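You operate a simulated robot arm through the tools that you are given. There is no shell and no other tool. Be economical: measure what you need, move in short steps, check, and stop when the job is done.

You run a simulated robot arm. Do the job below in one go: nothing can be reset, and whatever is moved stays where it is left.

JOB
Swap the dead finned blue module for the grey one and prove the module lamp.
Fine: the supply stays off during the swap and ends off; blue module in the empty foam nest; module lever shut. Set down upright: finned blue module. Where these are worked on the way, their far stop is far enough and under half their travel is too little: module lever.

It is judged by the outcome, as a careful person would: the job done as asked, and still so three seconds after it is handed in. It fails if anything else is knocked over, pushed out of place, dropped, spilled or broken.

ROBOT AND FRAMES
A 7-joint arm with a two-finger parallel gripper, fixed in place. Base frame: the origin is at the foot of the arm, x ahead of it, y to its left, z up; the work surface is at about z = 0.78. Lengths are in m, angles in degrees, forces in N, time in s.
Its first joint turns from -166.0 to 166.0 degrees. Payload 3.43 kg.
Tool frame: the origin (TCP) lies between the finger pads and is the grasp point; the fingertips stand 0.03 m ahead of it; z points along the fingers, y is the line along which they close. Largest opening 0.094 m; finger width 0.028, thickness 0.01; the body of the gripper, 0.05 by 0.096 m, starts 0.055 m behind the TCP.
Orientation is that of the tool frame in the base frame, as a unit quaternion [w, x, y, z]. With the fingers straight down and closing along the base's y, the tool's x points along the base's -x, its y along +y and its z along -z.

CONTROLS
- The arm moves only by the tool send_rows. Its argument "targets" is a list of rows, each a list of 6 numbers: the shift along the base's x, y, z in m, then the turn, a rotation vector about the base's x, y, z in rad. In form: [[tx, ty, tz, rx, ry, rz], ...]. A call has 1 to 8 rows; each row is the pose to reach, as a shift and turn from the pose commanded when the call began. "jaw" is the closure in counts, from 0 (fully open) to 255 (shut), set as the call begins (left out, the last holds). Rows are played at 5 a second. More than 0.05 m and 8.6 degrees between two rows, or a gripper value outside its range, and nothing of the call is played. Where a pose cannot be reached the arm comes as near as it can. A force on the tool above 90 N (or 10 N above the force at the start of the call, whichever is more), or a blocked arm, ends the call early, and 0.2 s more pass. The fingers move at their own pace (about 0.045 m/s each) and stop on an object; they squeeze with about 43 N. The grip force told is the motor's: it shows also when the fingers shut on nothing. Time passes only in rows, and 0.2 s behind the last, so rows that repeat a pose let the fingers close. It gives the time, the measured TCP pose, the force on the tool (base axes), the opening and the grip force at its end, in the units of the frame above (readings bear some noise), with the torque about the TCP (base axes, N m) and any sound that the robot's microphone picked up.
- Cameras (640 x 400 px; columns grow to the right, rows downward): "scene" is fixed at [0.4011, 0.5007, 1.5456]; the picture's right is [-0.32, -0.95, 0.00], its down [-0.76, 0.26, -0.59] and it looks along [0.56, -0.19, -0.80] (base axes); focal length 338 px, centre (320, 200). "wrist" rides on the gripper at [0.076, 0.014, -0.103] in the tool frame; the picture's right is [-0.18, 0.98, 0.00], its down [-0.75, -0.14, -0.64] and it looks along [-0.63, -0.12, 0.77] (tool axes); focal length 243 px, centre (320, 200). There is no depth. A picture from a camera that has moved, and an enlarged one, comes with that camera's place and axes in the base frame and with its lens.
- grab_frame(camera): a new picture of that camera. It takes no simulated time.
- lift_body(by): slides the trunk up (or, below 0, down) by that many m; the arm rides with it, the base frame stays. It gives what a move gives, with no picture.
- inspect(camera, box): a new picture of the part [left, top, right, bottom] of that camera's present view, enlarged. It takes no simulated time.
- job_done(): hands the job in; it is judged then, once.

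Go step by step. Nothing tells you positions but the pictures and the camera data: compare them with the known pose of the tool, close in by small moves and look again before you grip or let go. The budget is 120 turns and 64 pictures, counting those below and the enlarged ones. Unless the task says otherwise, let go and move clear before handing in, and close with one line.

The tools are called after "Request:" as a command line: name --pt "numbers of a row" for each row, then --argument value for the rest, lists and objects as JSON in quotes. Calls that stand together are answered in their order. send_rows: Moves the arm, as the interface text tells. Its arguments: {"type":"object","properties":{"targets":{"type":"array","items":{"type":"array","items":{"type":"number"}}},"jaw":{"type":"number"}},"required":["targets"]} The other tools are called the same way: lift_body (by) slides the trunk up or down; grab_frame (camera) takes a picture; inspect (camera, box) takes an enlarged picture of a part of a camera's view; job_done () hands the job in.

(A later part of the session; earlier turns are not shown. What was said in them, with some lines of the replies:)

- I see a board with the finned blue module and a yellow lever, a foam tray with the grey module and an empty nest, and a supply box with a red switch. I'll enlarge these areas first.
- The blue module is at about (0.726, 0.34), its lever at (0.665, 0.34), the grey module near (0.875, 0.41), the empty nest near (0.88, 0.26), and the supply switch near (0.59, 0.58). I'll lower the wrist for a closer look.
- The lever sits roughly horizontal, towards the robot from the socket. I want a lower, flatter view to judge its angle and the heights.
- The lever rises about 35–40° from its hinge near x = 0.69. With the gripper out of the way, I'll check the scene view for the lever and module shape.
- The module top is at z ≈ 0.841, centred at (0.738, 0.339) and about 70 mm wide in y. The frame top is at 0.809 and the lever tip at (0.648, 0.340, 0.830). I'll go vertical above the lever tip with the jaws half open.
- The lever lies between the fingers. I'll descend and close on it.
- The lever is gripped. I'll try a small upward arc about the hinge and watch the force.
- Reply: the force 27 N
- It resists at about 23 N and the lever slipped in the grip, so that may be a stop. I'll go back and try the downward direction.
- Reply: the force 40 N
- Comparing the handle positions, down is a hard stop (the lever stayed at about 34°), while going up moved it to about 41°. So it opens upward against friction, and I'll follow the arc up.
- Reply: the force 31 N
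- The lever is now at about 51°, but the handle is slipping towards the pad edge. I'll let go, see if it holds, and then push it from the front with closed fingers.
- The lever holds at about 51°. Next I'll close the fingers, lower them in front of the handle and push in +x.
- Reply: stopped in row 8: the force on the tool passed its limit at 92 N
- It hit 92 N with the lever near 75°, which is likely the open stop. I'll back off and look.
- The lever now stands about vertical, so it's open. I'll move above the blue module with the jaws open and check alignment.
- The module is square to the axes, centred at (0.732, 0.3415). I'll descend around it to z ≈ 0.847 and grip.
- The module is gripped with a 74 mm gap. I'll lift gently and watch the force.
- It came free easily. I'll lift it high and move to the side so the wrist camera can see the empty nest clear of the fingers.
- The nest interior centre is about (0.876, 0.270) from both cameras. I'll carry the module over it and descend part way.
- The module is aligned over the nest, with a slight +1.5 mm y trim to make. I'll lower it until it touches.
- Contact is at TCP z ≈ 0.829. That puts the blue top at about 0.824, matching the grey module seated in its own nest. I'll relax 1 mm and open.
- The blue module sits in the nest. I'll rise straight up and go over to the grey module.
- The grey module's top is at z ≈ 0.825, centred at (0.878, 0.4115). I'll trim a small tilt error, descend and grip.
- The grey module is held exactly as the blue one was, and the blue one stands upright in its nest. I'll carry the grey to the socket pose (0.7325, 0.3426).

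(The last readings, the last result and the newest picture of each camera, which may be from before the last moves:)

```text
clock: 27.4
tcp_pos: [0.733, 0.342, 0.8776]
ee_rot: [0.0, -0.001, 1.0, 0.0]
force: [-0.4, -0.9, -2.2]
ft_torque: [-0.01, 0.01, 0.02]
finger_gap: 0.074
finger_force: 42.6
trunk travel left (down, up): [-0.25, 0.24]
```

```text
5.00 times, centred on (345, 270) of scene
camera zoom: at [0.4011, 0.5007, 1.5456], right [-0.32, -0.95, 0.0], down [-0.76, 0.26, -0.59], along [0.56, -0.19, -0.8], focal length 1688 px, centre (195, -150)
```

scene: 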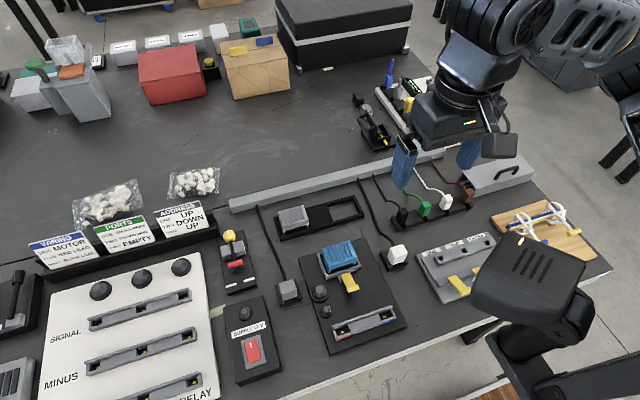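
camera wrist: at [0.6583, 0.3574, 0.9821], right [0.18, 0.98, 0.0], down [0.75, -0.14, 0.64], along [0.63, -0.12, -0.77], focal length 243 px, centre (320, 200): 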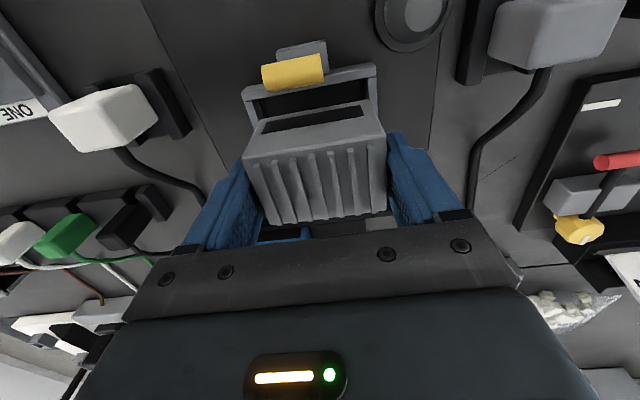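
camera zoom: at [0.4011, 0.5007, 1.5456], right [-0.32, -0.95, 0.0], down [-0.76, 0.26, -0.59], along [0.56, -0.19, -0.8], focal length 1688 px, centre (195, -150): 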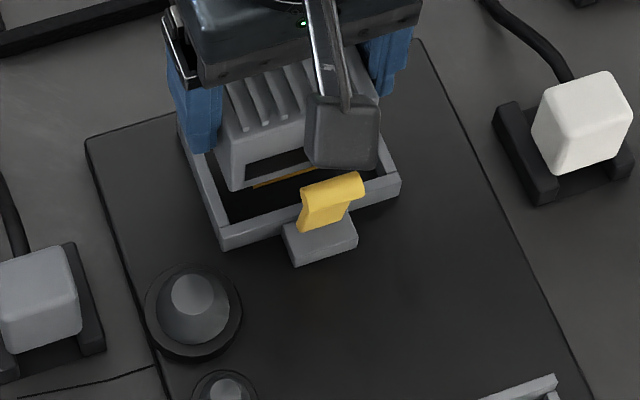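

Aligned over the socket. I'll lower it in.

Request:
send_rows --pt "-0.0003 0.0004 -0.012 0 0 0" --pt "-0.0003 0.0004 -0.022 0 0 0" --pt "-0.0003 0.0004 -0.027 0 0 0" --pt "-0.0003 0.0004 -0.0305 0 0 0" --pt "-0.0003 0.0004 -0.033 0 0 0"

Request:
grab_frame --camera "wrist"

```text
clock: 28.6
tcp_pos: [0.7326, 0.3438, 0.8442]
ee_rot: [0.0, -0.002, 1.0, -0.001]
force: [0.0, -0.1, -2.7]
ft_torque: [0.02, -0.04, -0.03]
finger_gap: 0.074
finger_force: 43.5
trunk travel left (down, up): [-0.25, 0.24]
```

```text
21 pictures are left
camera wrist: at [0.6583, 0.358, 0.9496], right [0.18, 0.98, 0.0], down [0.75, -0.14, 0.64], along [0.63, -0.12, -0.77], focal length 243 px, centre (320, 200)
```

wrist: 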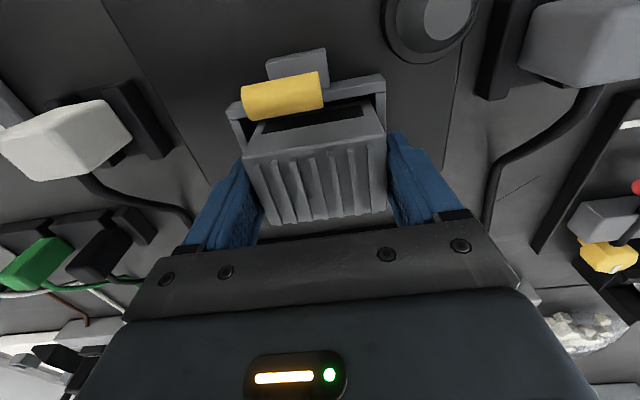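

No contact yet, so I'll continue down in small steps.

Request:
send_rows --pt "0 -0.0008 -0.001 0 0 0" --pt "0 -0.0008 -0.002 0 0 0" --pt "0 -0.0008 -0.003 0 0 0" --pt "0 -0.0008 -0.004 0 0 0"

```text
clock: 29.6
tcp_pos: [0.7329, 0.343, 0.8459]
ee_rot: [0.001, -0.001, 1.0, 0.0]
force: [-2.1, 1.9, 24.0]
ft_torque: [-0.27, 0.78, -0.04]
finger_gap: 0.0738
finger_force: 42.3
trunk travel left (down, up): [-0.25, 0.24]
```

Seated, with 24 N contact at z ≈ 0.845. I'll relax slightly, open, and rise clear.

Request:
send_rows --pt "0 0 0.0015 0 0 0" --pt "0 0 0.0015 0 0 0" --pt "0 0 0.0015 0 0 0" --pt "0 0 0.03 0 0 0" --pt "-0.02 0 0.07 0 0 0" --pt "-0.06 0 0.1 0 0 0" --pt "-0.1 0 0.1 0 0 0" --jaw 0

Request:
grab_frame --camera "wrist"

Request:
inspect --camera "scene" --box '[290, 230, 390, 310]'

```text
clock: 31.2
tcp_pos: [0.6343, 0.3396, 0.9428]
ee_rot: [-0.001, 0.0, 1.0, -0.002]
force: [0.0, 0.9, 0.2]
ft_torque: [0.0, 0.01, 0.03]
finger_gap: 0.0937
finger_force: 0.0
trunk travel left (down, up): [-0.25, 0.24]
```

```text
20 pictures are left
camera wrist: at [0.559, 0.3558, 1.0459], right [0.18, 0.98, 0.0], down [0.75, -0.14, 0.64], along [0.63, -0.12, -0.77], focal length 243 px, centre (320, 200)
```

wrist: 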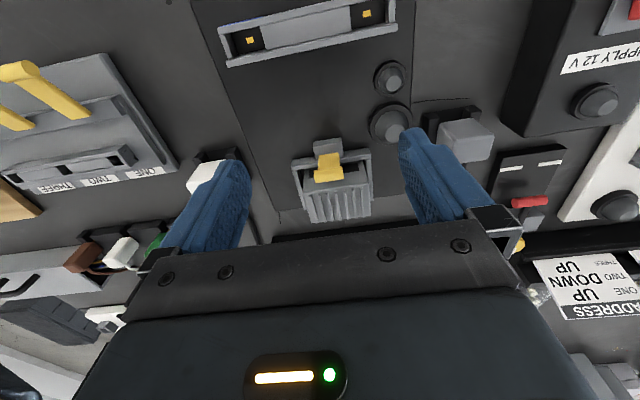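

```text
5.00 times, centred on (340, 270) of scene
camera zoom: at [0.4011, 0.5007, 1.5456], right [-0.32, -0.95, 0.0], down [-0.76, 0.26, -0.59], along [0.56, -0.19, -0.8], focal length 1688 px, centre (220, -150)
```

zoom: 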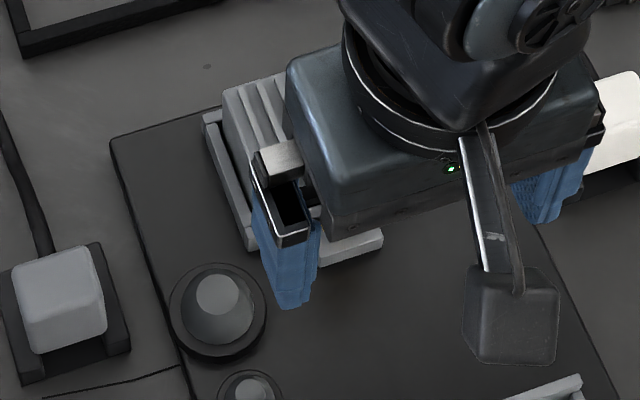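

The grey module is seated. The lever handle is at about (0.682, 0.340, 0.852), so I'll straddle and grip it.

Request:
send_rows --pt "0.025 0.0005 0 0 0 0" --pt "0.048 0.0005 0 0 0 0" --pt "0.048 0.0005 -0.03 0 0 0" --pt "0.048 0.0005 -0.06 0 0 0" --pt "0.048 0.0005 -0.077 0 0 0" --jaw 115

Request:
send_rows --pt "0 0 0 0 0 0" --pt "0 0 0 0 0 0" --pt "0 0 0 0 0 0" --jaw 255

Request:
grab_frame --camera "wrist"

```text
clock: 32.4
tcp_pos: [0.6824, 0.3428, 0.8656]
ee_rot: [0.0, 0.0, 1.0, -0.001]
force: [0.0, -0.6, 0.6]
ft_torque: [0.04, -0.01, 0.02]
finger_gap: 0.0517
finger_force: 0.1
trunk travel left (down, up): [-0.25, 0.24]
```

```text
clock: 33.2
tcp_pos: [0.6829, 0.3402, 0.865]
ee_rot: [-0.001, 0.001, 1.0, -0.004]
force: [-8.4, -33.7, -2.9]
ft_torque: [-0.36, 0.37, -0.01]
finger_gap: 0.0255
finger_force: 40.7
trunk travel left (down, up): [-0.25, 0.24]
```

```text
18 pictures are left
camera wrist: at [0.6073, 0.3555, 0.9688], right [0.18, 0.98, -0.01], down [0.75, -0.14, 0.64], along [0.63, -0.12, -0.77], focal length 243 px, centre (320, 200)
```

wrist: 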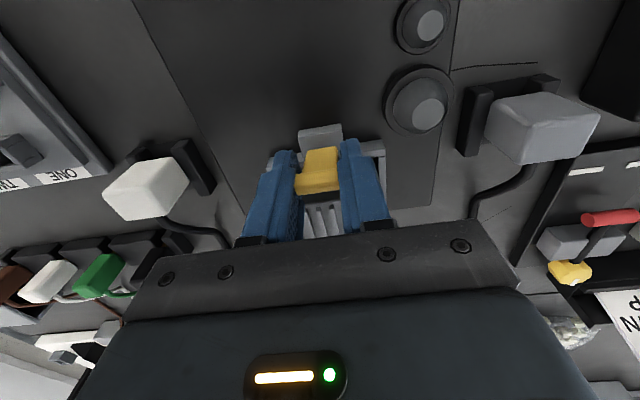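

Gripped. I'll pull the lever forward and down along its arc, with a small y relief.

Request:
send_rows --pt "-0.001 -0.002 0 0 0 0" --pt "-0.007 -0.002 -0.0015 0 0 0" --pt "-0.013 -0.002 -0.004 0 0 0" --pt "-0.019 -0.002 -0.007 0 0 0" --pt "-0.024 -0.002 -0.011 0 0 0" --pt "-0.028 -0.002 -0.015 0 0 0"

Request:
grab_frame --camera "wrist"

```text
clock: 34.6
tcp_pos: [0.6535, 0.3392, 0.8516]
ee_rot: [0.0, -0.002, 1.0, -0.001]
force: [14.4, -10.9, 25.3]
ft_torque: [-0.07, -1.45, -0.05]
finger_gap: 0.0257
finger_force: 45.1
trunk travel left (down, up): [-0.25, 0.24]
```

```text
17 pictures are left
camera wrist: at [0.578, 0.3548, 0.9543], right [0.18, 0.98, 0.0], down [0.75, -0.14, 0.64], along [0.63, -0.12, -0.77], focal length 243 px, centre (320, 200)
```

wrist: 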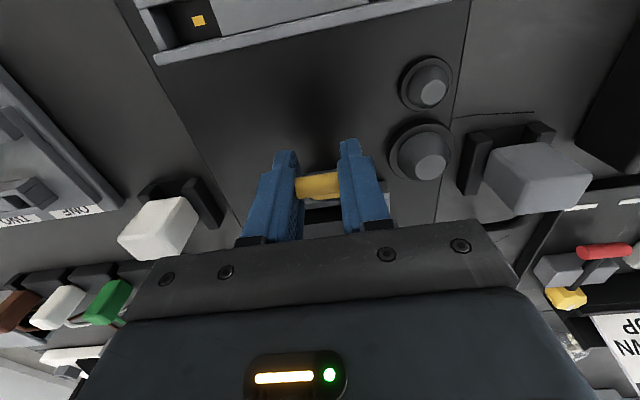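

Request:
send_rows --pt "-0.004 0 -0.004 0 0 0" --pt "-0.008 0 -0.009 0 0 0" --pt "-0.011 0 -0.014 0 0 0" --pt "-0.013 0 -0.018 0 0 0"

```text
clock: 35.6
tcp_pos: [0.6425, 0.3399, 0.8377]
ee_rot: [0.004, 0.002, 1.0, 0.003]
force: [26.5, -6.9, 61.2]
ft_torque: [-0.2, -1.79, 0.18]
finger_gap: 0.026
finger_force: 44.8
trunk travel left (down, up): [-0.25, 0.24]
```

Force rose to 66 N, which is probably the shut stop. I'll release, then press from above with closed fingers to confirm.

Request:
send_rows --pt "0 0 0.002 0 0 0" --pt "0 0 0.002 0 0 0" --pt "0 0 0.03 0 0 0" --pt "0 0 0.06 0 0 0" --jaw 115

Request:
send_rows --pt "0.004 0 0 0 0 0" --pt "0.004 0 0 0 0 0" --pt "0.004 0 -0.02 0 0 0" --pt "0.004 0 -0.03 0 0 0" --pt "0.004 0 -0.034 0 0 0" --pt "0.004 0 -0.037 0 0 0" --jaw 255

```text
clock: 36.6
tcp_pos: [0.6414, 0.3391, 0.8935]
ee_rot: [-0.001, 0.0, 1.0, -0.001]
force: [0.1, 0.2, 0.2]
ft_torque: [0.01, 0.04, 0.0]
finger_gap: 0.0518
finger_force: 0.1
trunk travel left (down, up): [-0.25, 0.24]
```

```text
clock: 37.9
tcp_pos: [0.6436, 0.3392, 0.8666]
ee_rot: [0.004, -0.003, 1.0, 0.005]
force: [-16.9, -12.6, 59.5]
ft_torque: [-0.46, 0.5, -0.07]
finger_gap: 0.0003
finger_force: 32.8
trunk travel left (down, up): [-0.25, 0.24]
stopped in row 6: the force on the tool passed its limit at 96 N (the readings are from after the stop); the commanded pose is now the measured one
```

The handle top is firm at 0.8366, the original shut position. I'll rise and move over for a look at the supply box.

Request:
send_rows --pt "0 0 0.04 0 0 0" --pt "-0.02 0.03 0.08 0 0 0" --pt "-0.04 0.07 0.09 0 0 0" --pt "-0.06 0.11 0.1 0 0 0" --pt "-0.08 0.15 0.1 0 0 0" --pt "-0.09 0.19 0.1 0 0 0" --pt "-0.09 0.22 0.1 0 0 0"

Request:
grab_frame --camera "wrist"

Request:
inspect --camera "scene" --box '[220, 220, 420, 380]'

```text
refused: row 2 steps farther than a row can; nothing moved
```

```text
16 pictures are left
camera wrist: at [0.5673, 0.3533, 0.9698], right [0.18, 0.98, 0.01], down [0.75, -0.14, 0.65], along [0.64, -0.11, -0.76], focal length 243 px, centre (320, 200)
```

wrist: 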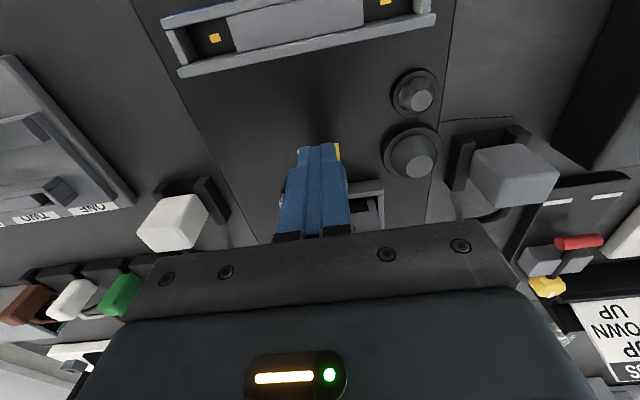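

```text
2.50 times, centred on (320, 300) of scene
camera zoom: at [0.4011, 0.5007, 1.5456], right [-0.32, -0.95, 0.0], down [-0.76, 0.26, -0.59], along [0.56, -0.19, -0.8], focal length 844 px, centre (320, -50)
```

zoom: 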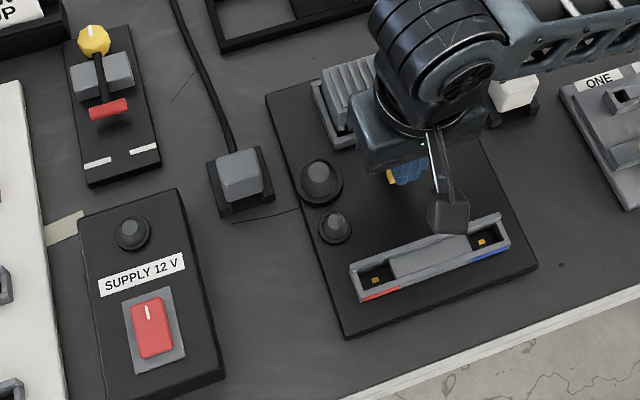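

I'll retry the move with smaller steps, correcting the tiny tilt as well.

Request:
send_rows --pt "0 0 0.045 -0.01 0.008 -0.006" --pt "-0.02 0.02 0.08 -0.01 0.008 -0.006" --pt "-0.035 0.06 0.09 -0.01 0.008 -0.006" --pt "-0.05 0.1 0.1 -0.01 0.008 -0.006" --pt "-0.065 0.14 0.1 -0.01 0.008 -0.006" --pt "-0.08 0.18 0.1 -0.01 0.008 -0.006" --pt "-0.09 0.22 0.1 -0.01 0.008 -0.006"

Request:
grab_frame --camera "wrist"

Request:
inspect --camera "scene" --box '[300, 220, 400, 320]'

```text
clock: 39.5
tcp_pos: [0.5561, 0.5599, 0.9636]
ee_rot: [-0.003, 0.002, 1.0, -0.002]
force: [0.3, -1.0, -0.1]
ft_torque: [-0.02, 0.03, 0.0]
finger_gap: 0.0
finger_force: 32.6
trunk travel left (down, up): [-0.25, 0.24]
```

```text
14 pictures are left
camera wrist: at [0.4819, 0.5757, 1.067], right [0.19, 0.98, 0.0], down [0.76, -0.14, 0.64], along [0.63, -0.12, -0.77], focal length 243 px, centre (320, 200)
```

wrist: 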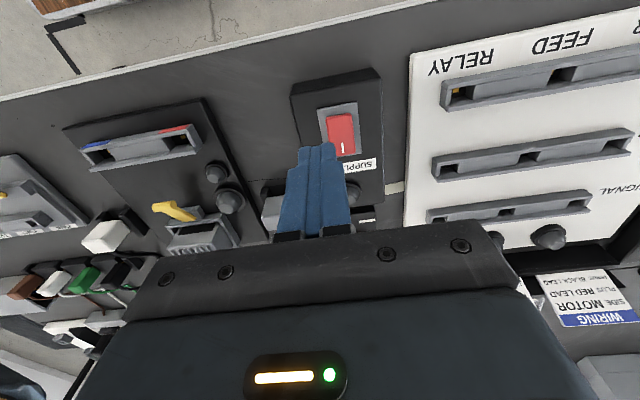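

```text
4.00 times, centred on (350, 270) of scene
camera zoom: at [0.4011, 0.5007, 1.5456], right [-0.32, -0.95, 0.0], down [-0.76, 0.26, -0.59], along [0.56, -0.19, -0.8], focal length 1350 px, centre (200, -80)
```

zoom: 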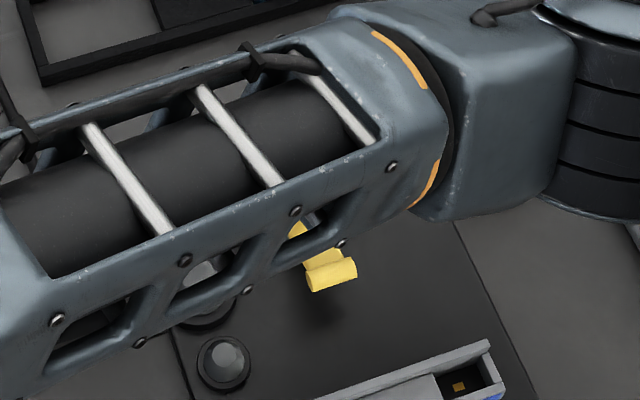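

The lever tip is back at its original pixel, so it is shut. I'll enlarge the switch in the wrist view.

Request:
inspect --camera "wrist" --box '[285, 60, 405, 210]'

```text
2.67 times, centred on (345, 135) of wrist
camera zoom: at [0.4819, 0.5757, 1.067], right [0.19, 0.98, 0.0], down [0.76, -0.14, 0.64], along [0.63, -0.12, -0.77], focal length 647 px, centre (253, 373)
```

zoom: 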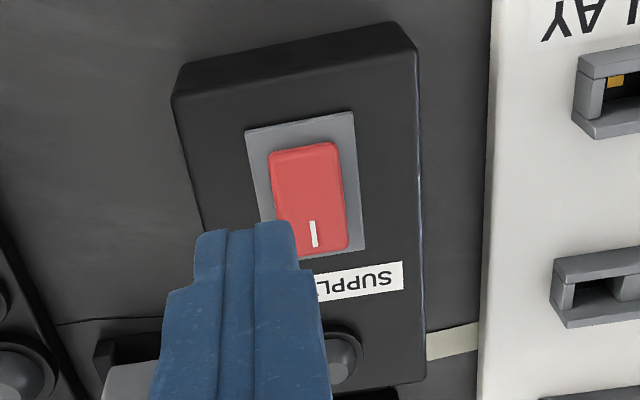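

The rocker runs along x from about 0.567 to 0.606 at y ≈ 0.577, with its top near z 0.85. The "I" end is the far (+x) one. I'll move over that end and press slowly.

Request:
send_rows --pt "0.025 0.01 -0.02 0 0 0" --pt "0.047 0.0175 -0.05 0 0 0" --pt "0.047 0.0175 -0.065 0 0 0" --pt "0.047 0.0175 -0.073 0 0 0" --pt "0.047 0.0175 -0.077 0 0 0" --pt "0.047 0.0175 -0.081 0 0 0"

Request:
inspect --camera "wrist" --box '[230, 60, 430, 220]'

```text
clock: 40.9
tcp_pos: [0.6023, 0.5792, 0.8809]
ee_rot: [-0.002, 0.002, 1.0, -0.002]
force: [0.5, -0.3, 0.0]
ft_torque: [-0.01, -0.02, -0.01]
finger_gap: 0.0
finger_force: 32.6
trunk travel left (down, up): [-0.25, 0.24]
```

```text
2.50 times, centred on (330, 140) of wrist
camera zoom: at [0.5271, 0.594, 0.9848], right [0.19, 0.98, -0.01], down [0.76, -0.14, 0.64], along [0.63, -0.12, -0.77], focal length 606 px, centre (295, 350)
```

zoom: 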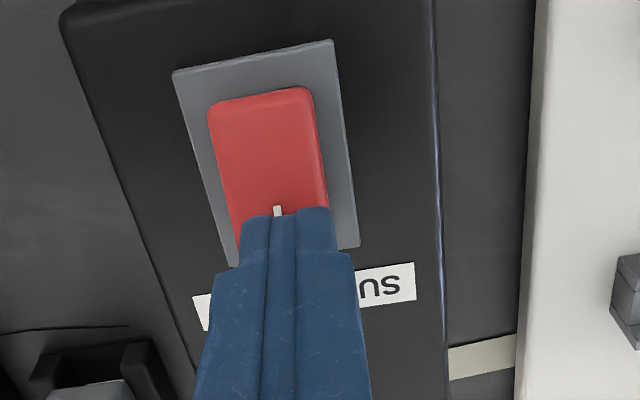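

Request:
send_rows --pt "0 0 -0.004 0 0 0" --pt "0 0 -0.008 0 0 0" --pt "0 0 -0.012 0 0 0" --pt "0 0 -0.015 0 0 0" --pt "0 0 -0.018 0 0 0" --pt "0 0 -0.021 0 0 0" --pt "0 0 -0.024 0 0 0"

```text
clock: 42.4
tcp_pos: [0.6046, 0.5795, 0.8712]
ee_rot: [0.002, 0.0, 1.0, 0.007]
force: [0.9, -7.2, 33.8]
ft_torque: [-0.18, 0.42, 0.32]
finger_gap: 0.0
finger_force: 33.1
trunk travel left (down, up): [-0.25, 0.24]
stopped in row 7: the force on the tool passed its limit at 94 N (the readings are from after the stop); the commanded pose is now the measured one
```

Request:
send_rows --pt "-0.002 0 0.03 0 0 -0.004" --pt "-0.03 0 0.06 0 0 0"

Request:
inspect --camera "wrist" --box '[100, 40, 460, 265]'

Request:
inspect --camera "scene" --box '[220, 260, 360, 380]'

```text
clock: 43.0
tcp_pos: [0.5715, 0.5804, 0.927]
ee_rot: [0.0, 0.0, 1.0, 0.003]
force: [-0.1, -0.2, 0.4]
ft_torque: [0.01, 0.01, 0.03]
finger_gap: 0.0
finger_force: 33.0
trunk travel left (down, up): [-0.25, 0.24]
```

```text
1.78 times, centred on (280, 152) of wrist
camera zoom: at [0.4971, 0.5947, 1.03], right [0.18, 0.98, 0.0], down [0.75, -0.14, 0.64], along [0.63, -0.11, -0.77], focal length 431 px, centre (391, 284)
```

zoom: 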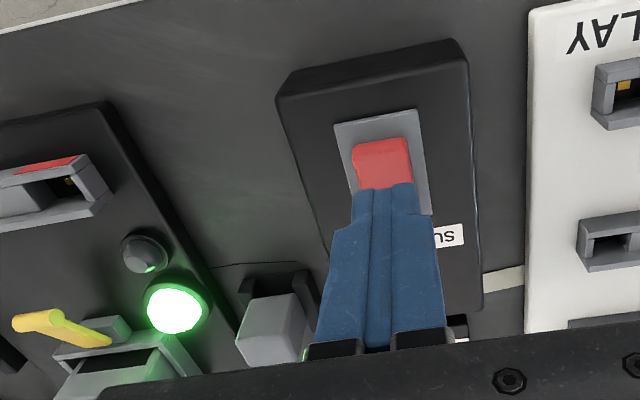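

```text
3.33 times, centred on (290, 320) of scene
camera zoom: at [0.4011, 0.5007, 1.5456], right [-0.32, -0.95, 0.0], down [-0.76, 0.26, -0.59], along [0.56, -0.19, -0.8], focal length 1125 px, centre (420, -200)
```

zoom: 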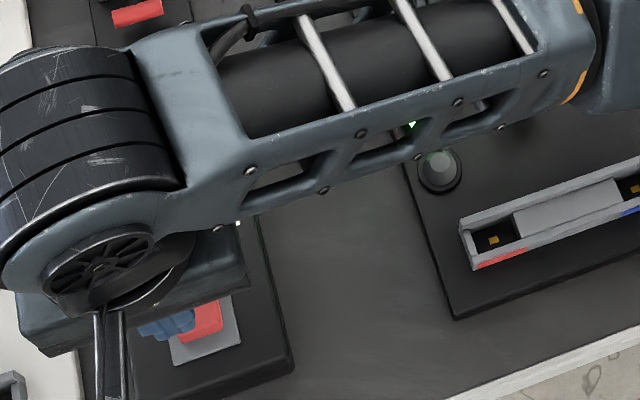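

The module lamp lights green, so it is proven. I'll now press the near (−x) end of the rocker to switch the supply off.

Request:
send_rows --pt "-0.003 -0.0015 -0.03 0 0 0" --pt "-0.003 -0.0015 -0.042 0 0 0" --pt "-0.003 -0.0015 -0.046 0 0 0" --pt "-0.003 -0.0015 -0.05 0 0 0" --pt "-0.003 -0.0015 -0.054 0 0 0" --pt "-0.003 -0.0015 -0.058 0 0 0" --pt "-0.003 -0.0015 -0.062 0 0 0" --pt "-0.003 -0.0015 -0.065 0 0 0"

```text
clock: 44.8
tcp_pos: [0.5686, 0.5781, 0.8695]
ee_rot: [0.002, -0.001, 1.0, 0.007]
force: [-9.7, -15.1, 61.1]
ft_torque: [-0.55, -0.59, 0.26]
finger_gap: 0.0
finger_force: 33.2
trunk travel left (down, up): [-0.25, 0.24]
```

Request:
send_rows --pt "0 0 0.035 0 0 0" --pt "-0.01 0 0.07 0 0 0" --pt "-0.01 0.02 0.11 0 0 0"

Request:
grab_frame --camera "wrist"

```text
clock: 45.6
tcp_pos: [0.559, 0.5976, 0.973]
ee_rot: [0.0, -0.001, 1.0, 0.003]
force: [0.6, -0.1, 0.0]
ft_torque: [-0.03, 0.02, 0.01]
finger_gap: 0.0003
finger_force: 33.0
trunk travel left (down, up): [-0.25, 0.24]
```

```text
8 pictures are left
camera wrist: at [0.4845, 0.6119, 1.076], right [0.18, 0.98, 0.0], down [0.75, -0.14, 0.64], along [0.63, -0.12, -0.77], focal length 243 px, centre (320, 200)
```

wrist: 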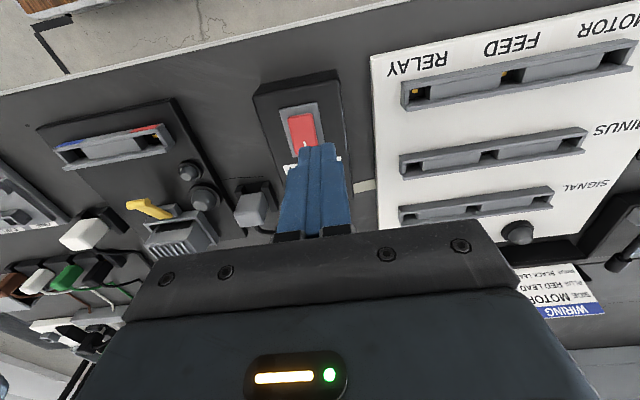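

The lamp is dark again, so the supply is off. I'll raise the arm and take a final overall look.

Request:
send_rows --pt "0 0.03 0.03 0 0 0" --pt "0 0.06 0.06 0 0 0" --pt "0 0.09 0.09 0 0 0" --pt "0 0.12 0.12 0 0 0"

Request:
grab_frame --camera "scene"

Request:
inspect --camera "wrist" --box '[0, 60, 360, 300]'

```text
clock: 46.4
tcp_pos: [0.696, 0.6054, 1.023]
ee_rot: [-0.01, 0.107, 0.994, -0.013]
force: [-0.2, -0.6, -0.1]
ft_torque: [-0.02, -0.01, 0.0]
finger_gap: 0.0
finger_force: 33.4
trunk travel left (down, up): [-0.25, 0.24]
stopped in row 3: the arm was blocked; the commanded pose is now the measured one
```

```text
7 pictures are left
```

scene: 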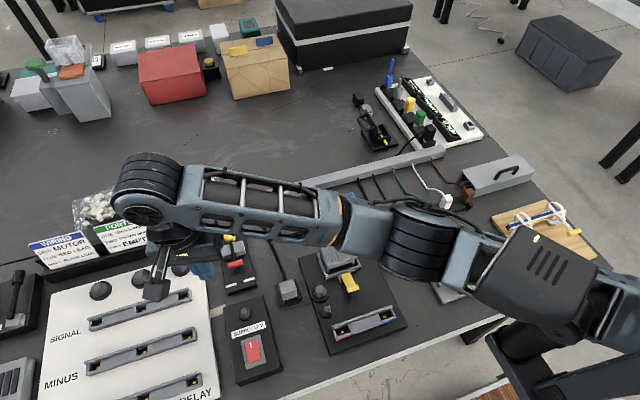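

```text
1.67 times, centred on (180, 180) of wrist
camera zoom: at [0.6277, 0.6386, 1.1279], right [0.39, 0.92, -0.03], down [0.72, -0.28, 0.63], along [0.57, -0.27, -0.77], focal length 404 px, centre (553, 233)
```

zoom: 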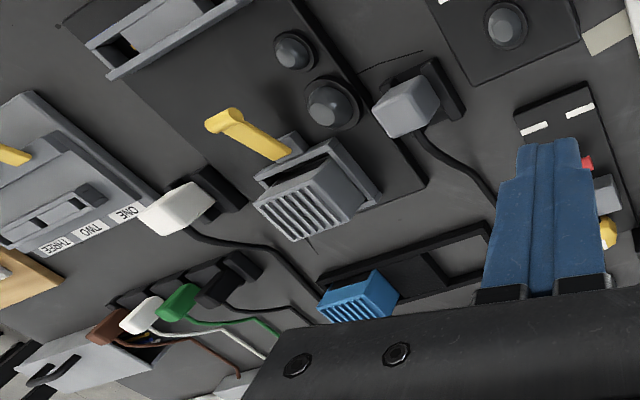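

All is in place: the blue module is upright in its nest, the grey one is in the socket with its lever shut, the lamp is dark and the arm is clear. Handing in.

Request:
job_done

```text
The job is handed in.
```

The grey module is in the socket with its lever shut, and the blue module stands upright in the foam nest. The module lamp lit green with the supply on, and the supply is off again.
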